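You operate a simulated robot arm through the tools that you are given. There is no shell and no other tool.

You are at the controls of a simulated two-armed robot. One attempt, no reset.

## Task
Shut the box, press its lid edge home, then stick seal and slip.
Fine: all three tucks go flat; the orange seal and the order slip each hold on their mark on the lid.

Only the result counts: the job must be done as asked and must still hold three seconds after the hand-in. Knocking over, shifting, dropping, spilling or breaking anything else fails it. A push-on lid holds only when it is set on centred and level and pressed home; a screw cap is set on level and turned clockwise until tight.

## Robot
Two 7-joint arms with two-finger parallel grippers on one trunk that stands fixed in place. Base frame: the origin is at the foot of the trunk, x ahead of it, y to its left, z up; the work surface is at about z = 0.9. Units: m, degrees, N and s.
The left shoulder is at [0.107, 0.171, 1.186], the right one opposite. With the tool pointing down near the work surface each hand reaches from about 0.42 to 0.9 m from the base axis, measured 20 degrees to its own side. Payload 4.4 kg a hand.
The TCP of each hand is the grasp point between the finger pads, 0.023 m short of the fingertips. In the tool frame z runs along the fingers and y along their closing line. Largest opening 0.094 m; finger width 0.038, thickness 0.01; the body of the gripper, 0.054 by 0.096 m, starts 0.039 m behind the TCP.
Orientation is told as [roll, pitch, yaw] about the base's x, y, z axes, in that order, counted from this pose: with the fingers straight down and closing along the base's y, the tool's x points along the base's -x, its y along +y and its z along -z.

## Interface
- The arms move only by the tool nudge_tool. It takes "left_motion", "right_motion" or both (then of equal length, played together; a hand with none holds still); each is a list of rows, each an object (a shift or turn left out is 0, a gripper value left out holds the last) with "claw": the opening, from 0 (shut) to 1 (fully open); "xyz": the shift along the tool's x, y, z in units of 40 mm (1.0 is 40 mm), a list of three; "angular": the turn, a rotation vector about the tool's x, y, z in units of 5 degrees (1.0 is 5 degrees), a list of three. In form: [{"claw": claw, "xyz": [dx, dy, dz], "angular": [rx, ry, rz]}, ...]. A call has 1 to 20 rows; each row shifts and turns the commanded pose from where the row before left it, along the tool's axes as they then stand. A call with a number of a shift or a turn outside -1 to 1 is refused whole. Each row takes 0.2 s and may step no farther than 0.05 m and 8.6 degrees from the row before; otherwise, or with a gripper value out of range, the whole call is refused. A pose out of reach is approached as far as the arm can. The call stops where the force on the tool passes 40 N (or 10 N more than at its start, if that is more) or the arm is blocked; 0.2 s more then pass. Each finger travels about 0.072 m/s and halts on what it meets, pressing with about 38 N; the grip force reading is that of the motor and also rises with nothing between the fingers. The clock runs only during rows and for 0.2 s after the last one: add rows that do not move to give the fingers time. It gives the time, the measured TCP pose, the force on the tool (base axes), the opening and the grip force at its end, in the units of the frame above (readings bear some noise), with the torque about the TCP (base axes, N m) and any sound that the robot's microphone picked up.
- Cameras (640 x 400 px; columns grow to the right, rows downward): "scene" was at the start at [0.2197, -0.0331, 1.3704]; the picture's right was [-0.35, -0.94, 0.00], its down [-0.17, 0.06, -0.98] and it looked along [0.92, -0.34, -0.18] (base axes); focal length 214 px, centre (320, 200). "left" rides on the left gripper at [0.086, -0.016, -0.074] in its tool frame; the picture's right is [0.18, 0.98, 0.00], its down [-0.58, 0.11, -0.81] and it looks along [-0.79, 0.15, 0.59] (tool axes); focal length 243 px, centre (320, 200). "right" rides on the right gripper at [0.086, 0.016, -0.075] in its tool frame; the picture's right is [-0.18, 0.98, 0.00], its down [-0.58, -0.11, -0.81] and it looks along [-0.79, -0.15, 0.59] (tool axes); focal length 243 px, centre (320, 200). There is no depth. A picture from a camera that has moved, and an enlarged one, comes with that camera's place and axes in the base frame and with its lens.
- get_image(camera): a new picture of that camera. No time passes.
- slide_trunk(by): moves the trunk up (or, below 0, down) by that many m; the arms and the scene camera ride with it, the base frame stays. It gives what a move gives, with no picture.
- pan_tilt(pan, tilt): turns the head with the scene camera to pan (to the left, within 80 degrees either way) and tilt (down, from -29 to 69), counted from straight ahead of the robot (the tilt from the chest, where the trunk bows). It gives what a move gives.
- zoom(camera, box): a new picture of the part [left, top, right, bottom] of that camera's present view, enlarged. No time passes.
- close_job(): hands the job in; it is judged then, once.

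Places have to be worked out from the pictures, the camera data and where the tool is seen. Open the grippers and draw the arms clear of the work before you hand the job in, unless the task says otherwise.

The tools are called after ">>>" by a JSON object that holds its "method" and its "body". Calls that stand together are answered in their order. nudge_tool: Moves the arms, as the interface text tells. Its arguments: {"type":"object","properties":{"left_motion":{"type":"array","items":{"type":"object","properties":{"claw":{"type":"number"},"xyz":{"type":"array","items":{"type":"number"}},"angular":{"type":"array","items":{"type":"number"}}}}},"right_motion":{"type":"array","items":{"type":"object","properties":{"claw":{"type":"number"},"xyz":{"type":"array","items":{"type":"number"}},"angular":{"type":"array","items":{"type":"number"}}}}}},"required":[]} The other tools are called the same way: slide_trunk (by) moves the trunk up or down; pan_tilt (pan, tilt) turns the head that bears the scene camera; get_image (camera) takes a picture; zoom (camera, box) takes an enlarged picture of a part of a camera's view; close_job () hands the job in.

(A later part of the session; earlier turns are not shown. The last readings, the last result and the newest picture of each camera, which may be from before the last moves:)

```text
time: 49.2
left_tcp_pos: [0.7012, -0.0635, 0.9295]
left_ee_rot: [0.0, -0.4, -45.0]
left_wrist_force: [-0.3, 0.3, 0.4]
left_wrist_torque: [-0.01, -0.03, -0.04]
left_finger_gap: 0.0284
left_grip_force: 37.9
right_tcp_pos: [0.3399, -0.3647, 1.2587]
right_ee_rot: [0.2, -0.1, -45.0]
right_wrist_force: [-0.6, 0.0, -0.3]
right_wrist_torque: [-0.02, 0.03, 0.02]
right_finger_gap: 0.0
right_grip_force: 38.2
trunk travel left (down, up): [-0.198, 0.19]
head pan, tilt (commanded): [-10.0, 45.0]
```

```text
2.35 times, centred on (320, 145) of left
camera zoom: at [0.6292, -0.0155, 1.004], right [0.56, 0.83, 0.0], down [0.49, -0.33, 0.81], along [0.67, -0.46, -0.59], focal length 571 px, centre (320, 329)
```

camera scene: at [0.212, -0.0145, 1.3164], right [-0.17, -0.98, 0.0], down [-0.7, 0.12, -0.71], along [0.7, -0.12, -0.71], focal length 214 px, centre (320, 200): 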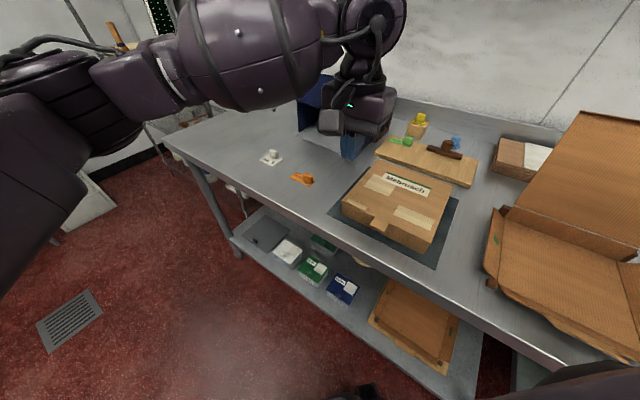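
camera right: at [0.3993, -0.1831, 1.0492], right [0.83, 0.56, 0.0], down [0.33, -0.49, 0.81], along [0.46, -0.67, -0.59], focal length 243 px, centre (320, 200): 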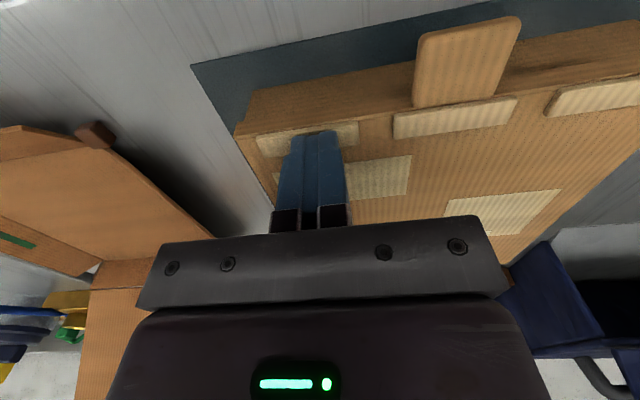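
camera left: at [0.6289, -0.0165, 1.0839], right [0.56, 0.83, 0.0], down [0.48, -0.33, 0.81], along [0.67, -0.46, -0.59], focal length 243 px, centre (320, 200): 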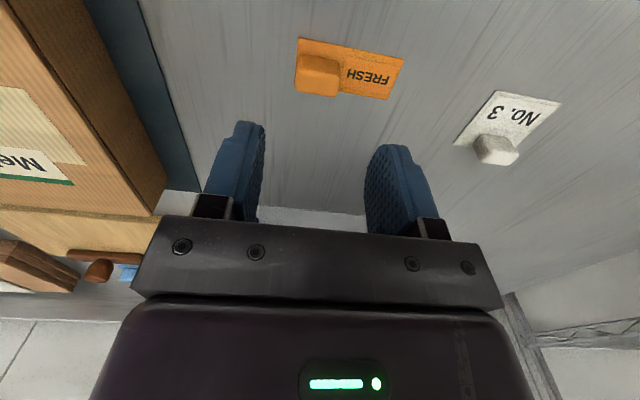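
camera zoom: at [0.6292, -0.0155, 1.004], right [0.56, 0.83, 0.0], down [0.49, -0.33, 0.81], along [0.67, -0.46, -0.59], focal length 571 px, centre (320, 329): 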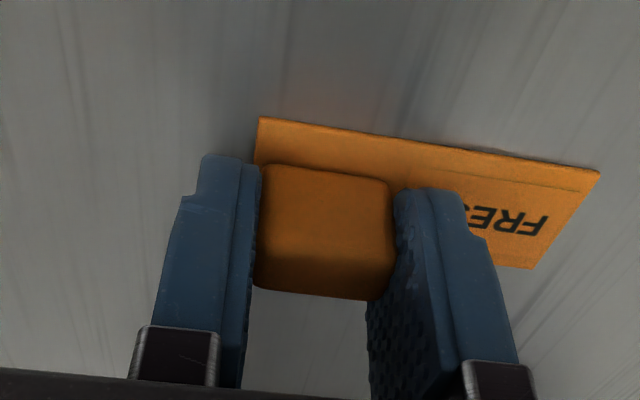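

Gripped with a 28 mm gap. The seal's centre lies 22 mm along +b from the TCP with no turn error. First I move the right hand further off to the right, while the left lifts the seal straight up.

>>> {"method": "nudge_tool", "body": {"left_motion": [{"xyz": [0, 0, -0.5]}, {"xyz": [0, 0, -0.9]}, {"xyz": [0, 0, -0.9]}, {"xyz": [0, 0, -0.9]}, {"xyz": [0, 0, 0]}, {}], "right_motion": [{"xyz": [-0.65, -0.65, -0.5]}, {"xyz": [-0.65, -0.65, -0.5]}, {"xyz": [-0.65, -0.65, -0.5]}, {"xyz": [-0.65, -0.65, -0.5]}, {"xyz": [-0.65, -0.65, -0.5]}, {}]}}

>>> {"method": "get_image", "body": {"camera": "left"}}

>>> {"method": "get_image", "body": {"camera": "scene"}}

```text
time: 50.6
left_tcp_pos: [0.7001, -0.0645, 1.0568]
left_ee_rot: [0.0, -0.4, -45.0]
left_wrist_force: [-0.1, -0.2, 0.3]
left_wrist_torque: [0.02, 0.0, 0.05]
left_finger_gap: 0.0282
left_grip_force: 38.2
right_tcp_pos: [0.3479, -0.5429, 1.3069]
right_ee_rot: [0.4, -0.3, -45.0]
right_wrist_force: [-0.4, 0.1, 0.0]
right_wrist_torque: [0.01, 0.02, 0.0]
right_finger_gap: 0.0
right_grip_force: 37.5
right hand out of reach, approached as far as the arm can: row 3, 4, 5
trunk travel left (down, up): [-0.198, 0.19]
head pan, tilt (commanded): [-10.0, 45.0]
```

```text
taken
camera left: at [0.6266, -0.015, 1.1317], right [0.56, 0.83, 0.0], down [0.48, -0.33, 0.81], along [0.67, -0.46, -0.59], focal length 243 px, centre (320, 200)
```

left: 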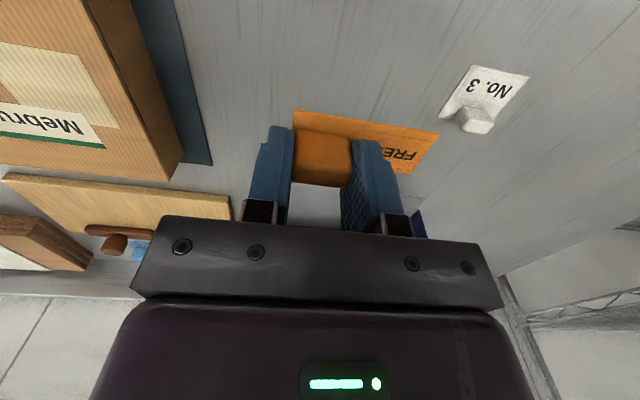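

```text
taken
camera scene: at [0.212, -0.0148, 1.3164], right [-0.17, -0.98, 0.0], down [-0.7, 0.12, -0.71], along [0.7, -0.12, -0.71], focal length 214 px, centre (320, 200)
```

scene: 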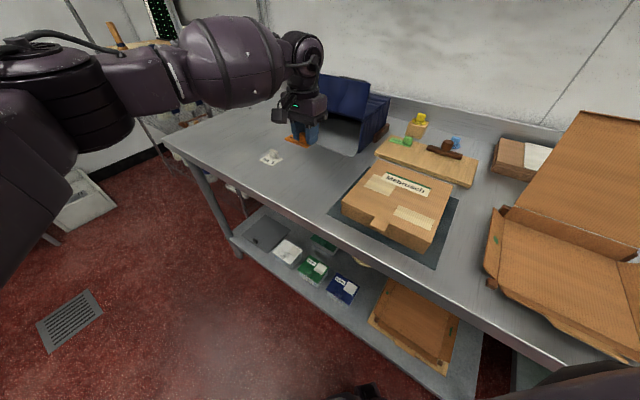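

The seal is lifted and the right hand is clear. I carry the seal level toward the front-right mark.

>>> {"method": "nudge_tool", "body": {"left_motion": [{"xyz": [0.01, -0.9, 0]}, {"xyz": [0.01, -0.9, 0]}, {"xyz": [0.01, -0.9, 0]}, {"xyz": [0.01, -0.9, 0]}, {"xyz": [0.01, -0.9, 0]}, {"xyz": [0.01, -0.9, 0]}, {"xyz": [0.01, -0.9, 0]}, {"xyz": [0.01, -0.9, 0]}, {"xyz": [0.01, -0.9, 0]}, {}, {}]}}

>>> {"method": "get_image", "body": {"camera": "left"}}

>>> {"method": "zoom", "body": {"camera": "left", "box": [200, 30, 480, 230]}}

>>> {"method": "get_image", "body": {"camera": "scene"}}

```text
time: 53.0
left_tcp_pos: [0.4763, -0.2876, 1.0577]
left_ee_rot: [-0.1, -0.3, -44.3]
left_wrist_force: [0.1, 0.0, -0.9]
left_wrist_torque: [0.01, 0.0, 0.0]
left_finger_gap: 0.0279
left_grip_force: 38.0
right_tcp_pos: [0.3499, -0.5421, 1.3065]
right_ee_rot: [0.4, -0.3, -45.1]
right_wrist_force: [0.7, -0.5, 0.3]
right_wrist_torque: [0.02, -0.04, 0.0]
right_finger_gap: 0.0
right_grip_force: 38.1
trunk travel left (down, up): [-0.198, 0.19]
head pan, tilt (commanded): [-10.0, 45.0]
```

```text
taken
camera left: at [0.4026, -0.2391, 1.1322], right [0.56, 0.83, 0.0], down [0.49, -0.32, 0.81], along [0.67, -0.45, -0.59], focal length 243 px, centre (320, 200)
```

left: 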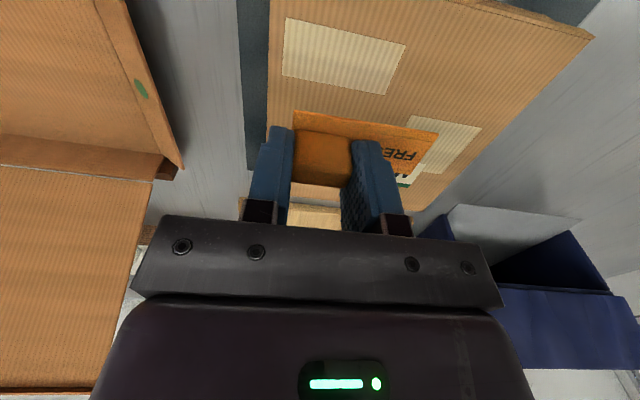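

```text
2.00 times, centred on (340, 130) of left
camera zoom: at [0.4026, -0.2391, 1.1322], right [0.56, 0.83, 0.0], down [0.49, -0.32, 0.81], along [0.67, -0.45, -0.59], focal length 485 px, centre (280, 340)
```

zoom: 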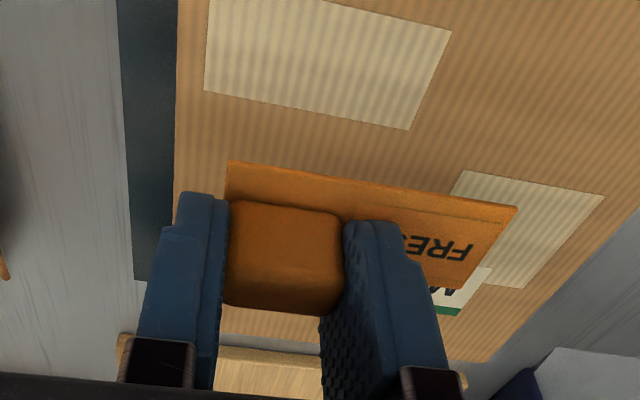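

```text
taken
camera scene: at [0.2125, -0.0147, 1.3162], right [-0.17, -0.98, 0.0], down [-0.7, 0.12, -0.71], along [0.7, -0.12, -0.71], focal length 214 px, centre (320, 200)
```

scene: 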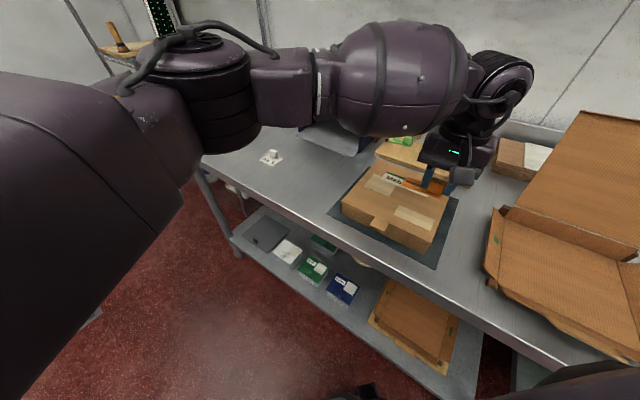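

The seal is held firmly, with its centre at tool (+1, +22) mm. The mark's centre shows at about (+8, +14) mm in the tool frame, turned by about 0.6°. I correct that and descend to about 12 mm above the lid.

>>> {"method": "nudge_tool", "body": {"left_motion": [{"xyz": [0.167, -0.205, 0], "angular": [0, 0, 0.15]}, {"xyz": [0, 0, 0.57]}, {"xyz": [0, 0, 0.57]}, {"xyz": [0, 0, 0.55]}, {}, {}]}}

>>> {"method": "zoom", "body": {"camera": "left", "box": [220, 60, 460, 230]}}

>>> {"method": "zoom", "body": {"camera": "scene", "box": [370, 170, 470, 250]}}

```text
time: 54.5
left_tcp_pos: [0.4682, -0.2905, 0.9949]
left_ee_rot: [-0.4, -0.6, -44.7]
left_wrist_force: [-0.4, 0.0, -0.6]
left_wrist_torque: [-0.02, 0.0, 0.0]
left_finger_gap: 0.0279
left_grip_force: 37.9
right_tcp_pos: [0.3504, -0.5407, 1.3061]
right_ee_rot: [0.3, -0.4, -45.0]
right_wrist_force: [0.1, -0.5, -0.2]
right_wrist_torque: [0.0, 0.01, 0.04]
right_finger_gap: 0.0
right_grip_force: 37.8
trunk travel left (down, up): [-0.198, 0.19]
head pan, tilt (commanded): [-10.0, 45.0]
```

```text
2.35 times, centred on (340, 145) of left
camera zoom: at [0.3945, -0.2402, 1.0699], right [0.56, 0.83, -0.01], down [0.49, -0.32, 0.81], along [0.67, -0.46, -0.58], focal length 571 px, centre (273, 329)
```

zoom: 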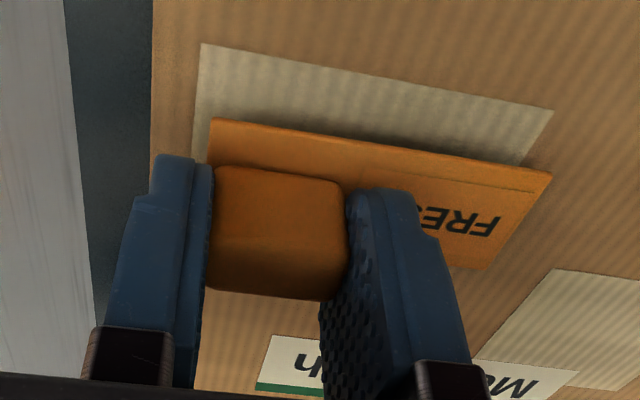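

```text
5.00 times, centred on (420, 210) of scene
camera zoom: at [0.2126, -0.0148, 1.3162], right [-0.17, -0.98, 0.0], down [-0.7, 0.12, -0.71], along [0.7, -0.12, -0.71], focal length 1072 px, centre (-180, 150)
```

zoom: 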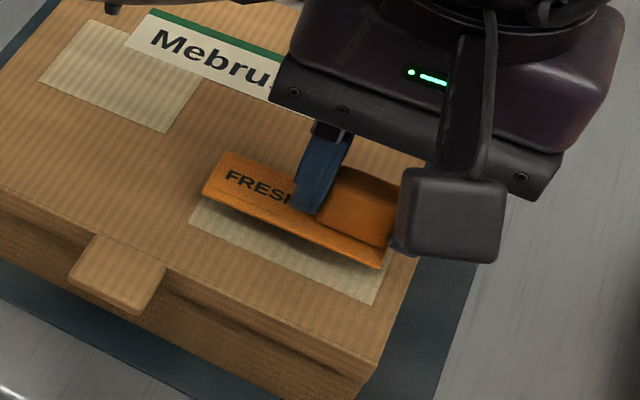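

The left camera says the seal is within 2 mm of the mark's centre, with a small tilt. I correct the tilt, shift 2 mm toward the front and lower another 11 mm.

>>> {"method": "nudge_tool", "body": {"left_motion": [{"xyz": [0.05, 0, 0], "angular": [-0.08, 0.12, 0.02]}, {"xyz": [0, 0, 0.15]}, {"xyz": [0, 0, 0.15]}, {}, {}]}}

>>> {"method": "zoom", "body": {"camera": "left", "box": [220, 60, 460, 230]}}

>>> {"method": "zoom", "body": {"camera": "scene", "box": [370, 170, 470, 250]}}

```text
time: 55.6
left_tcp_pos: [0.4674, -0.288, 0.9842]
left_ee_rot: [-0.2, -0.2, -44.7]
left_wrist_force: [0.2, 0.3, 0.6]
left_wrist_torque: [-0.03, -0.02, -0.01]
left_finger_gap: 0.028
left_grip_force: 38.1
right_tcp_pos: [0.3504, -0.5393, 1.3072]
right_ee_rot: [0.4, -0.3, -45.0]
right_wrist_force: [-1.0, -0.3, -0.5]
right_wrist_torque: [0.03, -0.03, 0.03]
right_finger_gap: 0.0
right_grip_force: 37.9
trunk travel left (down, up): [-0.198, 0.19]
head pan, tilt (commanded): [-10.0, 45.0]
```

```text
2.35 times, centred on (340, 145) of left
camera zoom: at [0.3947, -0.2388, 1.0591], right [0.56, 0.83, 0.0], down [0.49, -0.33, 0.81], along [0.67, -0.45, -0.59], focal length 571 px, centre (273, 329)
```

zoom: 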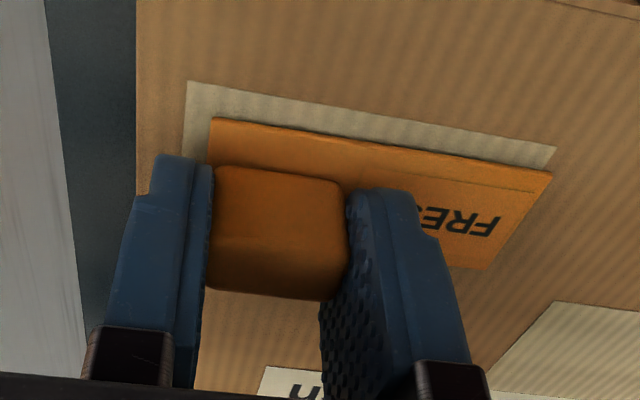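

```text
5.00 times, centred on (420, 210) of scene
camera zoom: at [0.2126, -0.0148, 1.3162], right [-0.17, -0.98, 0.0], down [-0.7, 0.12, -0.71], along [0.7, -0.12, -0.71], focal length 1072 px, centre (-180, 150)
```

zoom: 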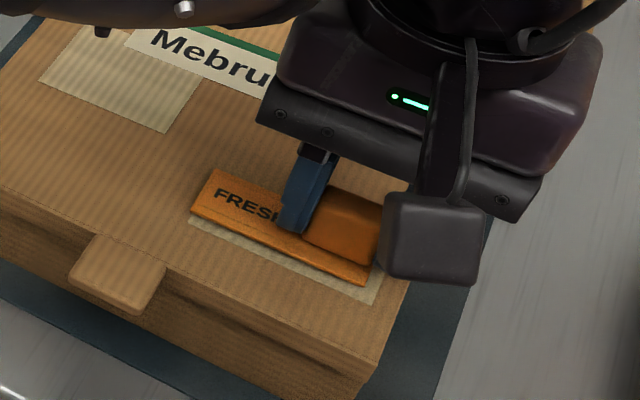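

About 7 mm above the lid; both cameras say the seal should go about 2 mm toward −b. I correct and lower it onto the mark in small steps.

>>> {"method": "nudge_tool", "body": {"left_motion": [{"xyz": [-0.015, -0.05, 0]}, {"xyz": [0, 0, 0.08]}, {}]}}

>>> {"method": "zoom", "body": {"camera": "left", "box": [220, 60, 460, 230]}}

>>> {"method": "zoom", "body": {"camera": "scene", "box": [385, 190, 445, 240]}}

```text
time: 56.5
left_tcp_pos: [0.4681, -0.2878, 0.9811]
left_ee_rot: [-0.2, -0.3, -44.4]
left_wrist_force: [1.7, -1.1, 6.6]
left_wrist_torque: [0.08, -0.24, -0.06]
left_finger_gap: 0.0281
left_grip_force: 37.9
right_tcp_pos: [0.3495, -0.5416, 1.3069]
right_ee_rot: [0.3, -0.3, -45.0]
right_wrist_force: [-0.3, 0.3, 0.9]
right_wrist_torque: [-0.03, 0.02, 0.03]
right_finger_gap: 0.0001
right_grip_force: 38.4
trunk travel left (down, up): [-0.198, 0.19]
head pan, tilt (commanded): [-10.0, 45.0]
```

```text
2.35 times, centred on (340, 145) of left
camera zoom: at [0.3951, -0.2395, 1.056], right [0.56, 0.83, 0.0], down [0.49, -0.32, 0.81], along [0.67, -0.45, -0.59], focal length 571 px, centre (273, 329)
```

zoom: 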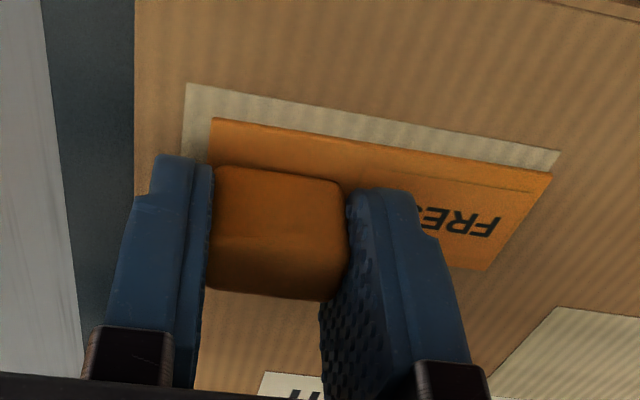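

```text
8.00 times, centred on (415, 215) of scene
camera zoom: at [0.2122, -0.0148, 1.3164], right [-0.17, -0.98, 0.0], down [-0.7, 0.12, -0.71], along [0.7, -0.12, -0.71], focal length 1716 px, centre (-440, 80)
```

zoom: 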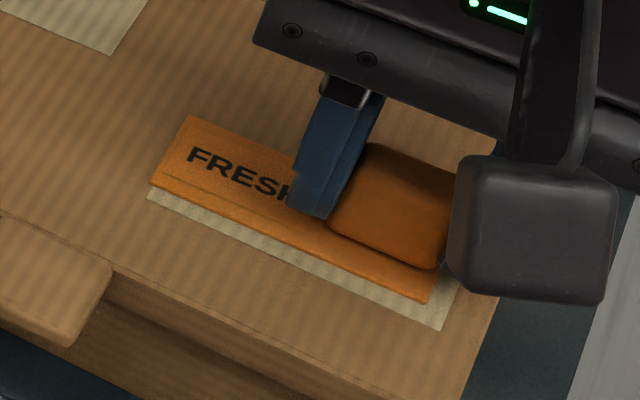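

Contact came early (6.6 N), at the seal's text end, so the seal is slightly low on that side, and it's still about 2 mm too far to +b. I lift 3 mm to see if it's still free.

>>> {"method": "nudge_tool", "body": {"left_motion": [{"xyz": [0, 0, -0.08]}, {}]}}

>>> {"method": "zoom", "body": {"camera": "scene", "box": [385, 190, 445, 240]}}

>>> {"method": "zoom", "body": {"camera": "left", "box": [220, 60, 460, 230]}}

```text
time: 57.0
left_tcp_pos: [0.4668, -0.2865, 0.9807]
left_ee_rot: [-0.1, 0.2, -44.5]
left_wrist_force: [6.4, -8.5, 12.0]
left_wrist_torque: [-0.63, -0.56, -0.04]
left_finger_gap: 0.0281
left_grip_force: 37.8
right_tcp_pos: [0.3502, -0.5421, 1.3078]
right_ee_rot: [0.4, -0.3, -45.1]
right_wrist_force: [-0.7, -0.7, 0.1]
right_wrist_torque: [0.03, -0.03, 0.03]
right_finger_gap: 0.0
right_grip_force: 38.4
trunk travel left (down, up): [-0.198, 0.19]
head pan, tilt (commanded): [-10.0, 45.0]
```

```text
8.00 times, centred on (415, 215) of scene
camera zoom: at [0.2124, -0.0152, 1.3163], right [-0.17, -0.98, 0.0], down [-0.7, 0.12, -0.71], along [0.7, -0.12, -0.71], focal length 1716 px, centre (-440, 80)
```

zoom: 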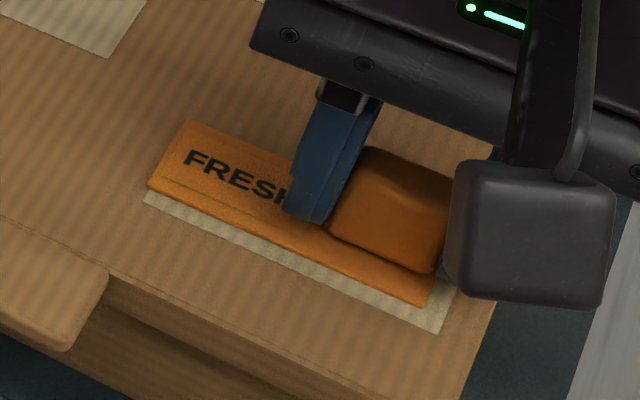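

```text
2.35 times, centred on (340, 145) of left
camera zoom: at [0.3943, -0.2387, 1.0557], right [0.56, 0.83, 0.0], down [0.49, -0.33, 0.8], along [0.67, -0.45, -0.59], focal length 571 px, centre (273, 329)
```

zoom: 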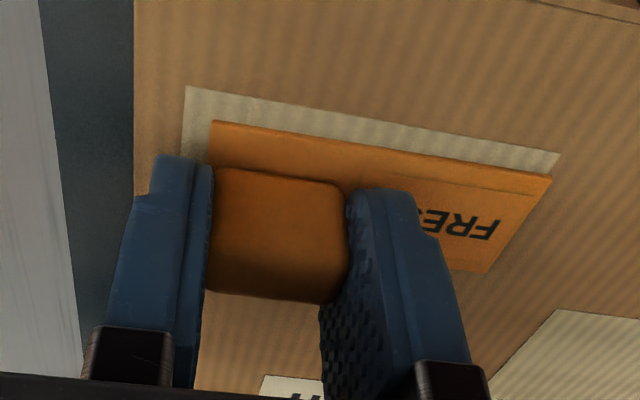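

Odd: it didn't rise and the force pattern changed. Reading again with an idle row.

>>> {"method": "nudge_tool", "body": {"left_motion": [{}, {}]}}

```text
time: 57.6
left_tcp_pos: [0.4669, -0.286, 0.9804]
left_ee_rot: [-0.1, 0.3, -44.5]
left_wrist_force: [5.8, -8.5, 11.2]
left_wrist_torque: [-0.43, -0.46, 0.02]
left_finger_gap: 0.0283
left_grip_force: 38.3
right_tcp_pos: [0.3493, -0.5429, 1.3064]
right_ee_rot: [0.4, -0.4, -45.0]
right_wrist_force: [0.1, 0.0, -0.1]
right_wrist_torque: [0.0, 0.03, -0.01]
right_finger_gap: 0.0001
right_grip_force: 38.0
trunk travel left (down, up): [-0.198, 0.19]
head pan, tilt (commanded): [-10.0, 45.0]
```

The hand still feels an upward push. I'll lift another 4 mm and watch the response.

>>> {"method": "nudge_tool", "body": {"left_motion": [{"xyz": [0, 0, -0.1]}, {}]}}

>>> {"method": "zoom", "body": {"camera": "scene", "box": [385, 190, 445, 240]}}

```text
time: 58.2
left_tcp_pos: [0.4664, -0.2843, 0.9813]
left_ee_rot: [-0.1, 0.7, -44.5]
left_wrist_force: [-0.1, -2.8, 1.6]
left_wrist_torque: [-0.16, -0.11, 0.02]
left_finger_gap: 0.0279
left_grip_force: 38.0
right_tcp_pos: [0.3506, -0.542, 1.3057]
right_ee_rot: [0.4, -0.2, -45.0]
right_wrist_force: [-0.2, -0.5, 0.7]
right_wrist_torque: [0.0, -0.04, -0.01]
right_finger_gap: 0.0
right_grip_force: 37.5
trunk travel left (down, up): [-0.198, 0.19]
head pan, tilt (commanded): [-10.0, 45.0]
```

```text
8.00 times, centred on (415, 215) of scene
camera zoom: at [0.2125, -0.0149, 1.316], right [-0.17, -0.98, 0.0], down [-0.7, 0.12, -0.71], along [0.7, -0.12, -0.71], focal length 1716 px, centre (-440, 80)
```

zoom: 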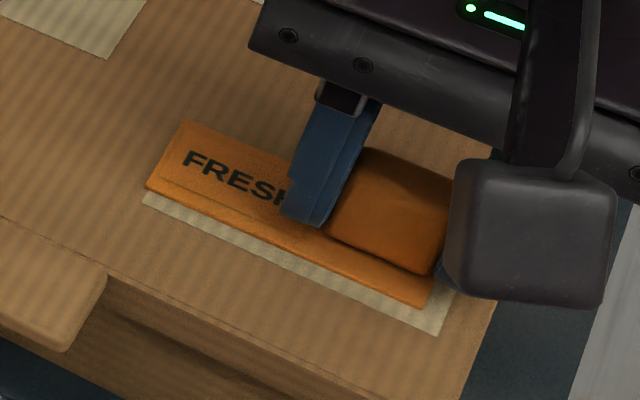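

Force is near zero now. The arm lags its commanded pose by several mm here, which explains the readings: the seal is merely resting, not stuck. I lift a bit more to re-centre it.

>>> {"method": "nudge_tool", "body": {"left_motion": [{"xyz": [0, 0, -0.1]}, {}, {}, {}]}}

>>> {"method": "zoom", "body": {"camera": "scene", "box": [385, 190, 445, 240]}}

>>> {"method": "zoom", "body": {"camera": "left", "box": [220, 60, 460, 230]}}

```text
time: 59.2
left_tcp_pos: [0.4666, -0.2851, 0.9845]
left_ee_rot: [-0.1, 0.8, -44.5]
left_wrist_force: [-0.8, 0.2, -1.7]
left_wrist_torque: [0.09, 0.17, 0.13]
left_finger_gap: 0.0278
left_grip_force: 37.5
right_tcp_pos: [0.3493, -0.5423, 1.306]
right_ee_rot: [0.4, -0.2, -45.0]
right_wrist_force: [0.7, -0.5, -0.6]
right_wrist_torque: [-0.02, -0.03, -0.03]
right_finger_gap: 0.0
right_grip_force: 37.7
trunk travel left (down, up): [-0.198, 0.19]
head pan, tilt (commanded): [-10.0, 45.0]
```

```text
8.00 times, centred on (415, 215) of scene
camera zoom: at [0.2126, -0.0148, 1.3162], right [-0.17, -0.98, 0.0], down [-0.7, 0.12, -0.71], along [0.7, -0.12, -0.71], focal length 1716 px, centre (-440, 80)
```

zoom: 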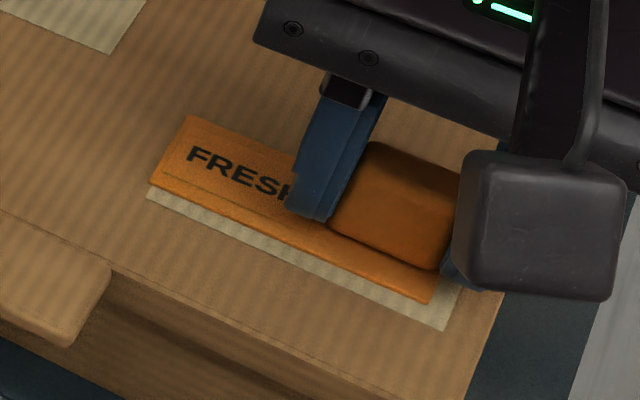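

```text
2.35 times, centred on (340, 145) of left
camera zoom: at [0.3933, -0.2376, 1.0598], right [0.56, 0.83, 0.0], down [0.5, -0.34, 0.8], along [0.66, -0.45, -0.6], focal length 571 px, centre (273, 329)
```

zoom: 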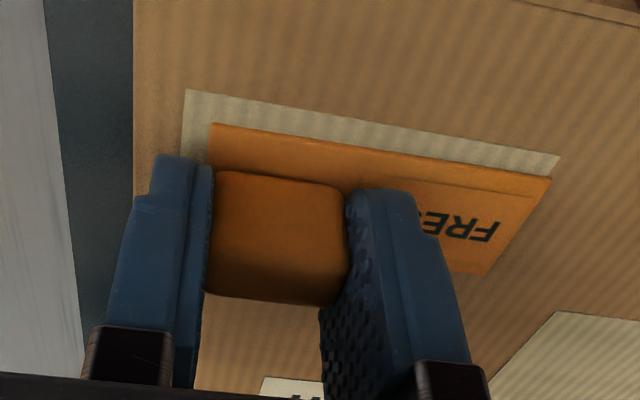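

I need to know if the seal lifts with the hand. Close zoom now, then a further 4 mm lift and the same zoom.

>>> {"method": "zoom", "body": {"camera": "scene", "box": [392, 196, 432, 230]}}

>>> {"method": "nudge_tool", "body": {"left_motion": [{"xyz": [0, 0, -0.1]}, {}, {}]}}

>>> {"method": "zoom", "body": {"camera": "scene", "box": [392, 196, 432, 230]}}

```text
11.76 times, centred on (412, 213) of scene
camera zoom: at [0.2126, -0.0148, 1.3162], right [-0.17, -0.98, 0.0], down [-0.7, 0.12, -0.71], along [0.7, -0.12, -0.71], focal length 2523 px, centre (-762, 47)
```

zoom: 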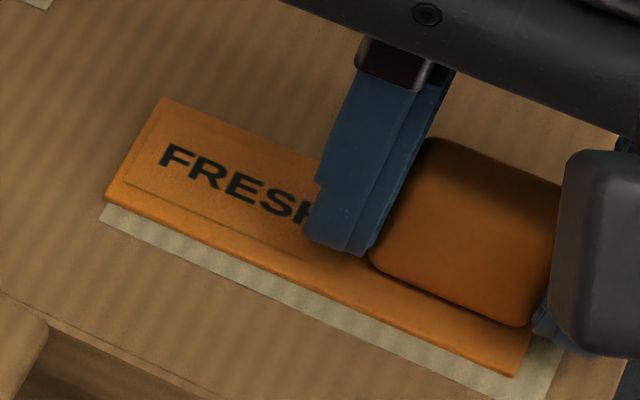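

```text
time: 60.0
left_tcp_pos: [0.4667, -0.2853, 0.9872]
left_ee_rot: [-0.2, 0.9, -44.5]
left_wrist_force: [0.1, 1.3, -2.3]
left_wrist_torque: [0.11, 0.17, 0.11]
left_finger_gap: 0.0281
left_grip_force: 38.3
right_tcp_pos: [0.3501, -0.5412, 1.307]
right_ee_rot: [0.4, -0.3, -44.9]
right_wrist_force: [0.0, 0.1, 0.6]
right_wrist_torque: [0.02, -0.02, 0.0]
right_finger_gap: 0.0001
right_grip_force: 38.1
trunk travel left (down, up): [-0.198, 0.19]
head pan, tilt (commanded): [-10.0, 45.0]
```

```text
11.76 times, centred on (412, 213) of scene
camera zoom: at [0.2126, -0.0148, 1.3162], right [-0.17, -0.98, 0.0], down [-0.7, 0.12, -0.71], along [0.7, -0.12, -0.71], focal length 2523 px, centre (-762, 47)
```

zoom: 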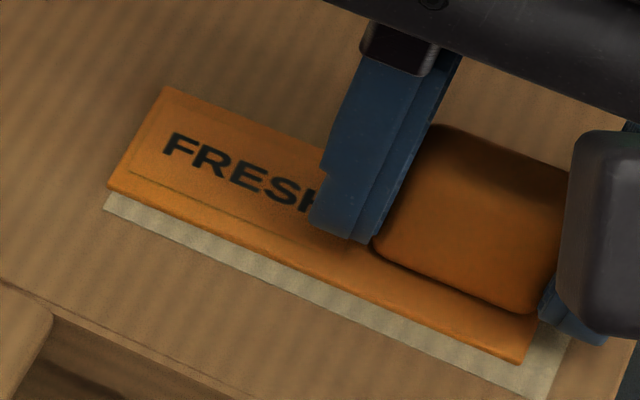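

The mark and the tab moved up together with the seal, so the seal is stuck to the lid and I was lifting the light box a few millimetres. I lower it straight back to where it rested.

>>> {"method": "nudge_tool", "body": {"left_motion": [{"xyz": [0, 0, 0.1]}, {"xyz": [0, 0, 0.1]}, {}, {}, {}]}}

>>> {"method": "zoom", "body": {"camera": "scene", "box": [392, 196, 432, 230]}}

>>> {"method": "zoom", "body": {"camera": "scene", "box": [330, 155, 470, 270]}}

```text
time: 61.2
left_tcp_pos: [0.4686, -0.2869, 0.9839]
left_ee_rot: [-0.2, 0.2, -44.3]
left_wrist_force: [-0.7, -0.9, -1.1]
left_wrist_torque: [0.12, 0.09, -0.13]
left_finger_gap: 0.0282
left_grip_force: 37.7
right_tcp_pos: [0.3497, -0.5406, 1.307]
right_ee_rot: [0.4, -0.4, -45.0]
right_wrist_force: [1.3, -0.1, -1.1]
right_wrist_torque: [0.05, -0.01, 0.0]
right_finger_gap: 0.0
right_grip_force: 37.6
trunk travel left (down, up): [-0.198, 0.19]
head pan, tilt (commanded): [-10.0, 45.0]
```

```text
11.76 times, centred on (412, 213) of scene
camera zoom: at [0.2126, -0.0149, 1.3162], right [-0.17, -0.98, 0.0], down [-0.7, 0.12, -0.71], along [0.7, -0.12, -0.71], focal length 2523 px, centre (-762, 47)
```

zoom: 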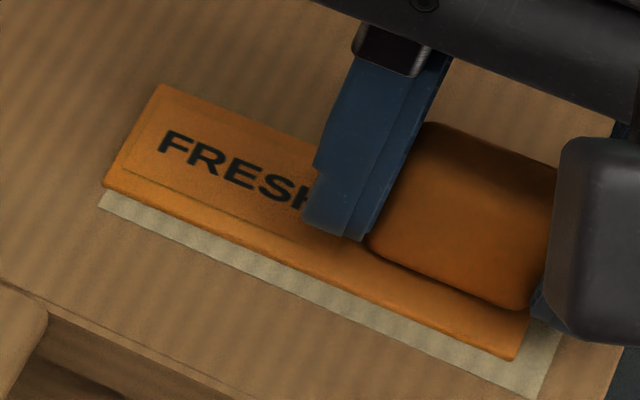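

```text
3.48 times, centred on (400, 212) of scene
camera zoom: at [0.2126, -0.0149, 1.3162], right [-0.17, -0.98, 0.0], down [-0.7, 0.12, -0.71], along [0.7, -0.12, -0.71], focal length 746 px, centre (42, 156)
```

zoom: 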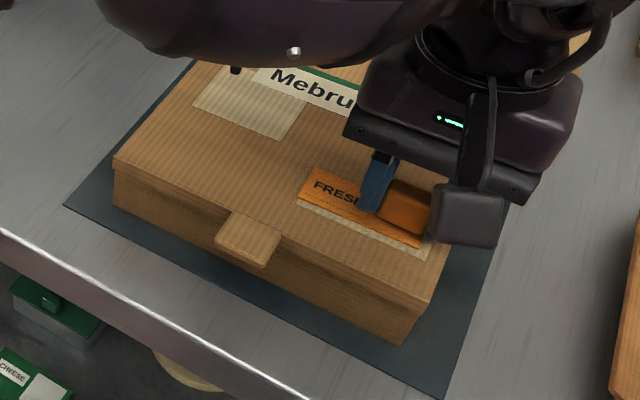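

Nearly back; still about 3 mm high. Lowering the rest and checking the force.

>>> {"method": "nudge_tool", "body": {"left_motion": [{"xyz": [0, 0, 0.05]}, {"xyz": [0, 0, 0.05]}, {}, {}, {}]}}

>>> {"method": "zoom", "body": {"camera": "scene", "box": [330, 155, 470, 270]}}

```text
time: 62.5
left_tcp_pos: [0.4699, -0.2864, 0.9806]
left_ee_rot: [-0.3, 0.2, -44.3]
left_wrist_force: [-0.1, -2.3, 0.0]
left_wrist_torque: [0.21, -0.03, -0.17]
left_finger_gap: 0.0284
left_grip_force: 38.5
right_tcp_pos: [0.3495, -0.5415, 1.3079]
right_ee_rot: [0.4, -0.2, -45.0]
right_wrist_force: [0.2, -0.8, 0.2]
right_wrist_torque: [0.01, -0.02, 0.01]
right_finger_gap: 0.0002
right_grip_force: 38.0
trunk travel left (down, up): [-0.198, 0.19]
head pan, tilt (commanded): [-10.0, 45.0]
```

```text
3.48 times, centred on (400, 212) of scene
camera zoom: at [0.2124, -0.015, 1.3163], right [-0.17, -0.98, 0.0], down [-0.7, 0.12, -0.71], along [0.7, -0.12, -0.71], focal length 746 px, centre (42, 156)
```

zoom: 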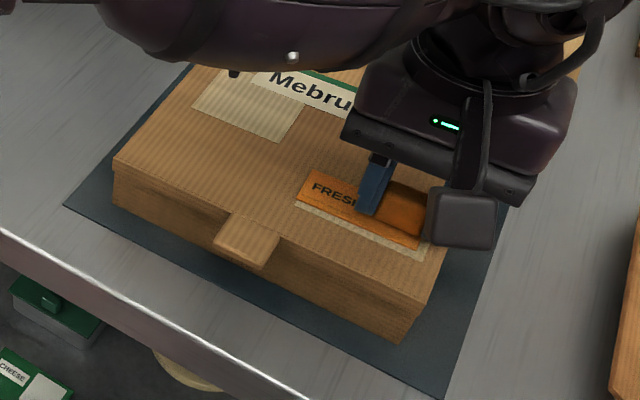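

The box is back in its place with zero force. I press the seal lightly once (3 mm commanded), then open the fingers.

>>> {"method": "nudge_tool", "body": {"left_motion": [{"xyz": [0, 0, 0.06]}, {}, {}]}}

>>> {"method": "nudge_tool", "body": {"left_motion": [{"claw": 0.6}, {}, {}, {}]}}

>>> {"method": "zoom", "body": {"camera": "left", "box": [180, 20, 480, 230]}}

```text
time: 63.2
left_tcp_pos: [0.4693, -0.2862, 0.9791]
left_ee_rot: [-0.3, 0.0, -44.2]
left_wrist_force: [3.8, -7.7, 11.6]
left_wrist_torque: [-0.31, -0.37, -0.1]
left_finger_gap: 0.0284
left_grip_force: 37.7
right_tcp_pos: [0.3503, -0.5414, 1.3069]
right_ee_rot: [0.4, -0.3, -44.9]
right_wrist_force: [0.5, -0.3, 0.3]
right_wrist_torque: [0.03, -0.02, 0.01]
right_finger_gap: 0.0002
right_grip_force: 37.9
trunk travel left (down, up): [-0.198, 0.19]
head pan, tilt (commanded): [-10.0, 45.0]
```

```text
time: 64.2
left_tcp_pos: [0.4693, -0.2847, 0.9786]
left_ee_rot: [-0.2, 0.2, -44.1]
left_wrist_force: [1.0, -1.1, 3.6]
left_wrist_torque: [0.02, -0.07, -0.04]
left_finger_gap: 0.0562
left_grip_force: 0.1
right_tcp_pos: [0.3491, -0.5407, 1.307]
right_ee_rot: [0.4, -0.2, -45.0]
right_wrist_force: [-0.4, 0.3, 1.1]
right_wrist_torque: [0.04, -0.02, 0.0]
right_finger_gap: 0.0001
right_grip_force: 37.9
trunk travel left (down, up): [-0.198, 0.19]
head pan, tilt (commanded): [-10.0, 45.0]
```

```text
1.90 times, centred on (330, 125) of left
camera zoom: at [0.3962, -0.2378, 1.0526], right [0.55, 0.83, 0.0], down [0.5, -0.33, 0.8], along [0.67, -0.45, -0.59], focal length 462 px, centre (301, 343)
```

zoom: 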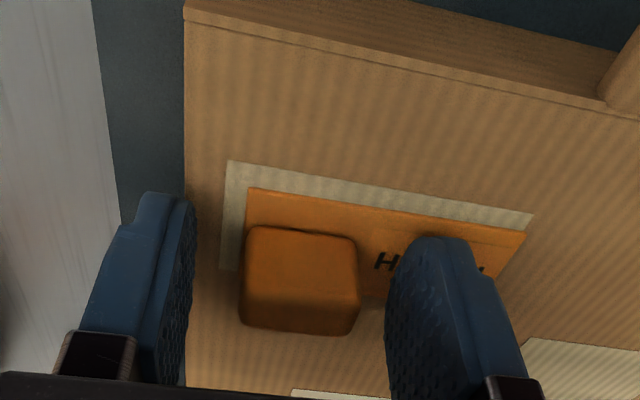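

Released; the seal stays. Lifting straight up and away for a look.

>>> {"method": "nudge_tool", "body": {"left_motion": [{"xyz": [0, 0, -0.3]}, {"xyz": [0, 0, -0.8]}, {"xyz": [0, 0, -0.9]}, {"xyz": [0, 0, -0.9]}, {"xyz": [0, 0.9, 0]}, {"xyz": [0, 0.9, 0]}, {"xyz": [0, 0.9, 0]}, {"xyz": [0, 0.9, 0]}, {}, {}]}}

>>> {"method": "get_image", "body": {"camera": "scene"}}

>>> {"method": "zoom", "body": {"camera": "scene", "box": [330, 155, 470, 270]}}

>>> {"method": "get_image", "body": {"camera": "left"}}

```text
time: 66.5
left_tcp_pos: [0.5593, -0.1939, 1.0924]
left_ee_rot: [0.4, 0.3, -45.8]
left_wrist_force: [-0.2, -0.4, -0.3]
left_wrist_torque: [-0.01, -0.02, 0.02]
left_finger_gap: 0.0562
left_grip_force: 0.1
right_tcp_pos: [0.3503, -0.5417, 1.3063]
right_ee_rot: [0.4, -0.3, -45.1]
right_wrist_force: [0.0, -0.3, 0.1]
right_wrist_torque: [-0.01, 0.04, 0.02]
right_finger_gap: 0.0001
right_grip_force: 38.0
trunk travel left (down, up): [-0.198, 0.19]
head pan, tilt (commanded): [-10.0, 45.0]
```

```text
taken
camera scene: at [0.2128, -0.0144, 1.3161], right [-0.17, -0.98, 0.0], down [-0.7, 0.12, -0.71], along [0.7, -0.12, -0.71], focal length 214 px, centre (320, 200)
```

scene: 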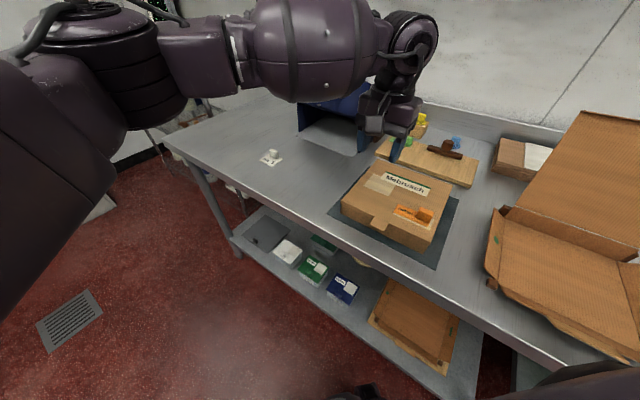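

```text
3.48 times, centred on (400, 212) of scene
camera zoom: at [0.2128, -0.0144, 1.3161], right [-0.17, -0.98, 0.0], down [-0.7, 0.12, -0.71], along [0.7, -0.12, -0.71], focal length 746 px, centre (42, 156)
```

zoom: 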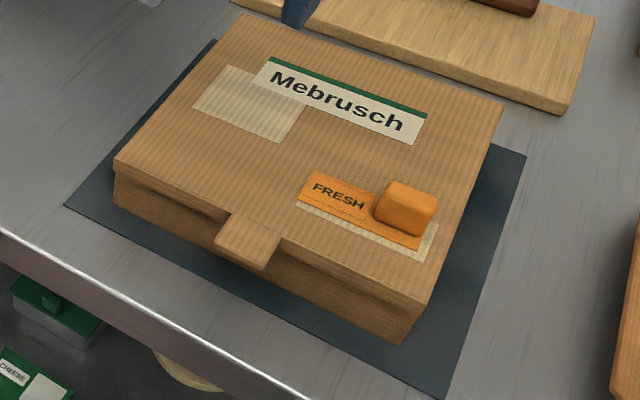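

```text
taken
camera left: at [0.4864, -0.1452, 1.1677], right [0.58, 0.82, 0.01], down [0.48, -0.35, 0.8], along [0.66, -0.46, -0.59], focal length 243 px, centre (320, 200)
```

left: 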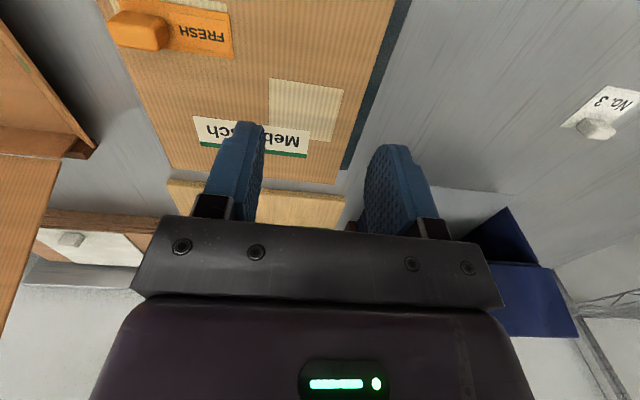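

The seal stays on the lid. Zooming to check how well it is centred on its mark.

>>> {"method": "zoom", "body": {"camera": "scene", "box": [392, 196, 432, 230]}}

>>> {"method": "zoom", "body": {"camera": "scene", "box": [335, 180, 435, 245]}}

```text
11.76 times, centred on (412, 213) of scene
camera zoom: at [0.2128, -0.0144, 1.3161], right [-0.17, -0.98, 0.0], down [-0.7, 0.12, -0.71], along [0.7, -0.12, -0.71], focal length 2523 px, centre (-762, 47)
```

zoom: 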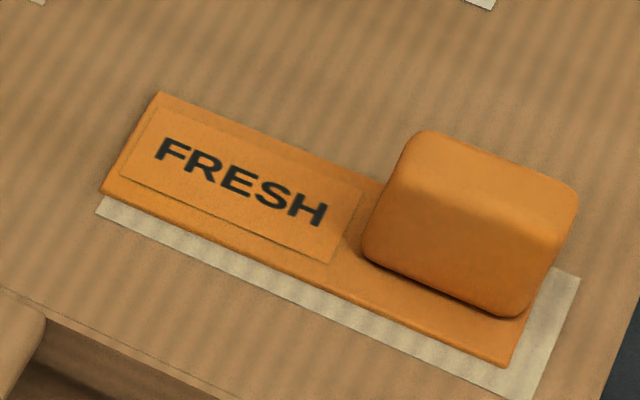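

```text
6.15 times, centred on (385, 212) of scene
camera zoom: at [0.2128, -0.0144, 1.3161], right [-0.17, -0.98, 0.0], down [-0.7, 0.12, -0.71], along [0.7, -0.12, -0.71], focal length 1320 px, centre (-80, 123)
```

zoom: 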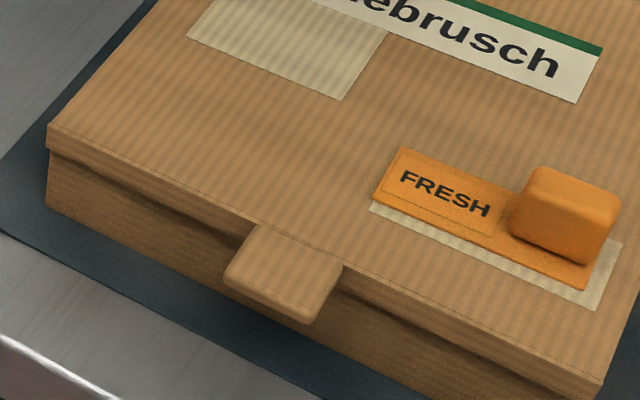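

I'll cross-check the seal's place on the mark through the left-hand camera.

>>> {"method": "zoom", "body": {"camera": "left", "box": [90, 0, 250, 100]}}

>>> {"method": "zoom", "body": {"camera": "left", "box": [180, 60, 380, 190]}}

```text
4.00 times, centred on (170, 50) of left
camera zoom: at [0.4864, -0.1452, 1.1677], right [0.58, 0.82, 0.01], down [0.48, -0.35, 0.8], along [0.66, -0.46, -0.59], focal length 970 px, centre (920, 800)
```

zoom: 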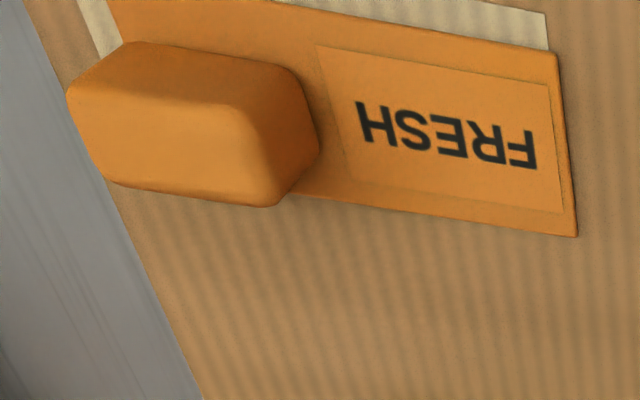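

```text
3.08 times, centred on (280, 125) of left
camera zoom: at [0.4864, -0.1452, 1.1677], right [0.58, 0.82, 0.01], down [0.48, -0.35, 0.8], along [0.66, -0.46, -0.59], focal length 746 px, centre (443, 431)
```

zoom: 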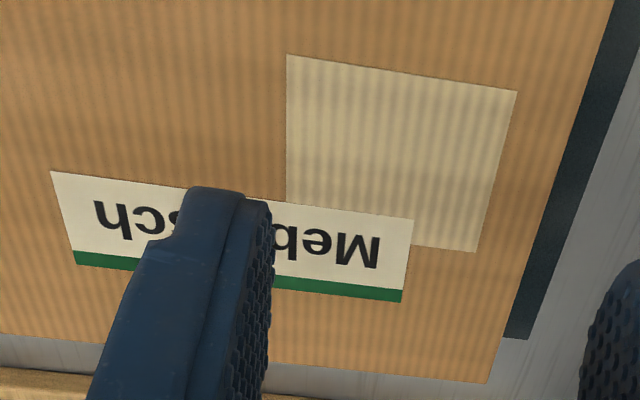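

The seal is within roughly 3–4 mm of its mark's centre and holds (it even lifted the box). Now the slip: by the scene view its sheet spans a≈0.535–0.591, b≈0.591–0.652, with the knob near (0.852, 0.030), at the very edge of reach. I move the left hand toward it first.

>>> {"method": "nudge_tool", "body": {"left_motion": [{"xyz": [-0.19, 0.95, 0]}, {"xyz": [-0.19, 0.95, 0]}, {"xyz": [-0.19, 0.95, 0]}, {"xyz": [-0.19, 0.95, 0]}, {"xyz": [-0.19, 0.95, 0]}, {"xyz": [-0.19, 0.95, 0]}, {}, {}]}}

>>> {"method": "get_image", "body": {"camera": "left"}}

>>> {"method": "get_image", "body": {"camera": "scene"}}

```text
time: 68.2
left_tcp_pos: [0.7316, -0.0844, 1.0951]
left_ee_rot: [0.4, 0.2, -45.8]
left_wrist_force: [0.7, 0.4, -0.9]
left_wrist_torque: [0.01, -0.01, 0.0]
left_finger_gap: 0.0564
left_grip_force: 0.0
left hand out of reach, approached as far as the arm can: row 6
right_tcp_pos: [0.3498, -0.5418, 1.3071]
right_ee_rot: [0.4, -0.4, -44.9]
right_wrist_force: [-0.2, 0.4, 0.0]
right_wrist_torque: [0.0, -0.01, 0.01]
right_finger_gap: 0.0001
right_grip_force: 38.4
trunk travel left (down, up): [-0.198, 0.19]
head pan, tilt (commanded): [-10.0, 45.0]
```

```text
taken
camera left: at [0.6591, -0.0346, 1.171], right [0.58, 0.82, 0.01], down [0.48, -0.35, 0.8], along [0.66, -0.46, -0.59], focal length 243 px, centre (320, 200)
```

left: 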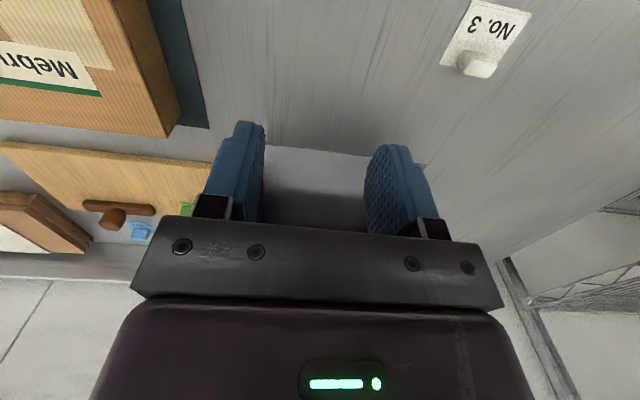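

```text
taken
camera scene: at [0.2125, -0.0149, 1.3162], right [-0.17, -0.98, 0.0], down [-0.7, 0.12, -0.71], along [0.7, -0.12, -0.71], focal length 214 px, centre (320, 200)
```

scene: 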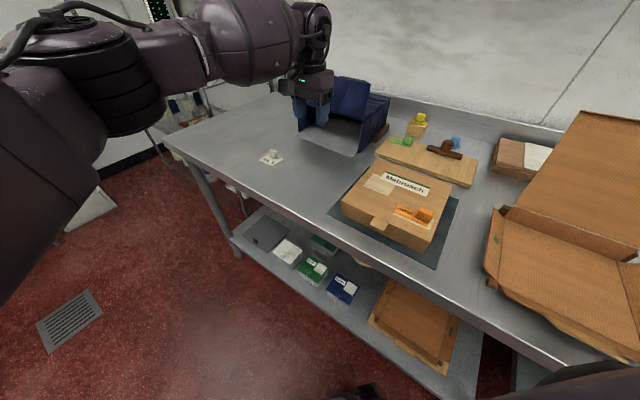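

The hand is at its reach limit here. I square its orientation again and lower the trunk 6 cm, which brings the shoulders forward.

>>> {"method": "nudge_tool", "body": {"left_motion": [{"angular": [0.08, -0.05, -0.16]}, {}]}}

>>> {"method": "slide_trunk", "body": {"by": -0.06}}

>>> {"method": "get_image", "body": {"camera": "scene"}}

>>> {"method": "get_image", "body": {"camera": "left"}}

```text
time: 68.8
left_tcp_pos: [0.7313, -0.0833, 1.0955]
left_ee_rot: [0.1, -0.1, -45.0]
left_wrist_force: [0.5, 0.0, -0.7]
left_wrist_torque: [0.01, 0.02, 0.03]
left_finger_gap: 0.0566
left_grip_force: 0.1
right_tcp_pos: [0.349, -0.5413, 1.3068]
right_ee_rot: [0.4, -0.3, -45.0]
right_wrist_force: [0.1, -0.2, -0.3]
right_wrist_torque: [0.0, -0.01, 0.06]
right_finger_gap: 0.0
right_grip_force: 37.7
trunk travel left (down, up): [-0.198, 0.19]
head pan, tilt (commanded): [-10.0, 45.0]
```

```text
time: 69.8
left_tcp_pos: [0.7283, -0.0818, 1.0371]
left_ee_rot: [0.2, -0.3, -44.9]
left_wrist_force: [0.9, 0.4, 0.4]
left_wrist_torque: [0.0, -0.03, -0.01]
left_finger_gap: 0.0563
left_grip_force: 0.1
right_tcp_pos: [0.3486, -0.5396, 1.2479]
right_ee_rot: [0.4, -0.4, -44.9]
right_wrist_force: [-0.6, 0.7, 1.3]
right_wrist_torque: [-0.02, -0.06, -0.04]
right_finger_gap: 0.0
right_grip_force: 37.5
trunk travel left (down, up): [-0.138, 0.25]
head pan, tilt (commanded): [-10.0, 45.0]
```

```text
taken
camera scene: at [0.2699, -0.0147, 1.2481], right [-0.17, -0.98, 0.0], down [-0.7, 0.12, -0.71], along [0.7, -0.12, -0.71], focal length 214 px, centre (320, 200)
```

scene: 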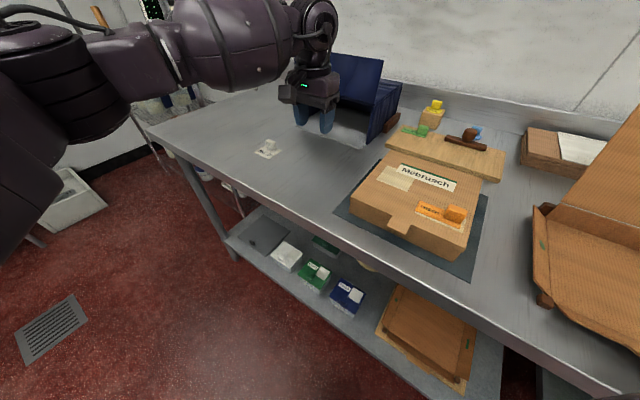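

```text
taken
camera left: at [0.6558, -0.033, 1.1116], right [0.56, 0.83, 0.0], down [0.48, -0.33, 0.81], along [0.67, -0.46, -0.59], focal length 243 px, centre (320, 200)
```

left: 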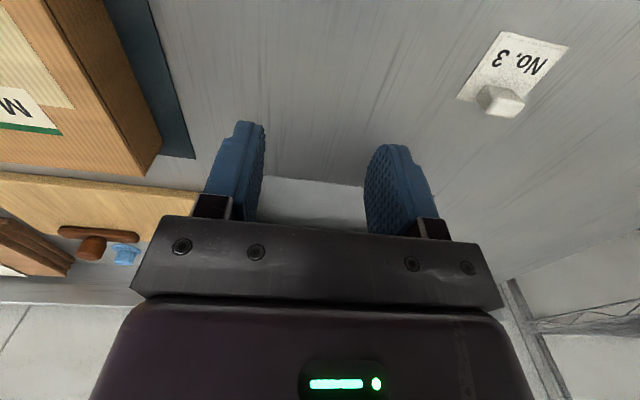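

The trunk lowering brought everything about 5 cm forward. I measure the slip through the left camera.

>>> {"method": "zoom", "body": {"camera": "left", "box": [440, 20, 590, 130]}}

```text
3.64 times, centred on (515, 75) of left
camera zoom: at [0.6558, -0.033, 1.1116], right [0.56, 0.83, 0.0], down [0.48, -0.33, 0.81], along [0.67, -0.46, -0.59], focal length 882 px, centre (-389, 654)
```

zoom: 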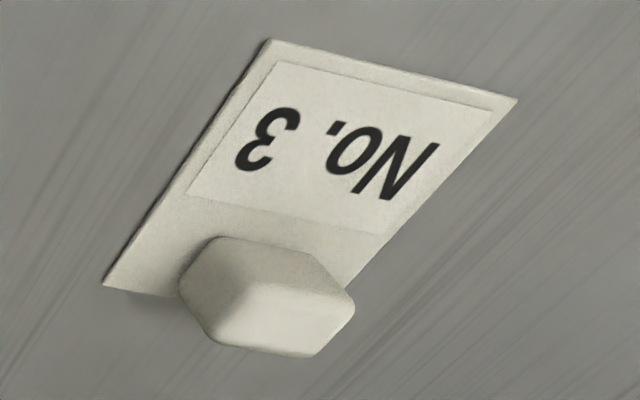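

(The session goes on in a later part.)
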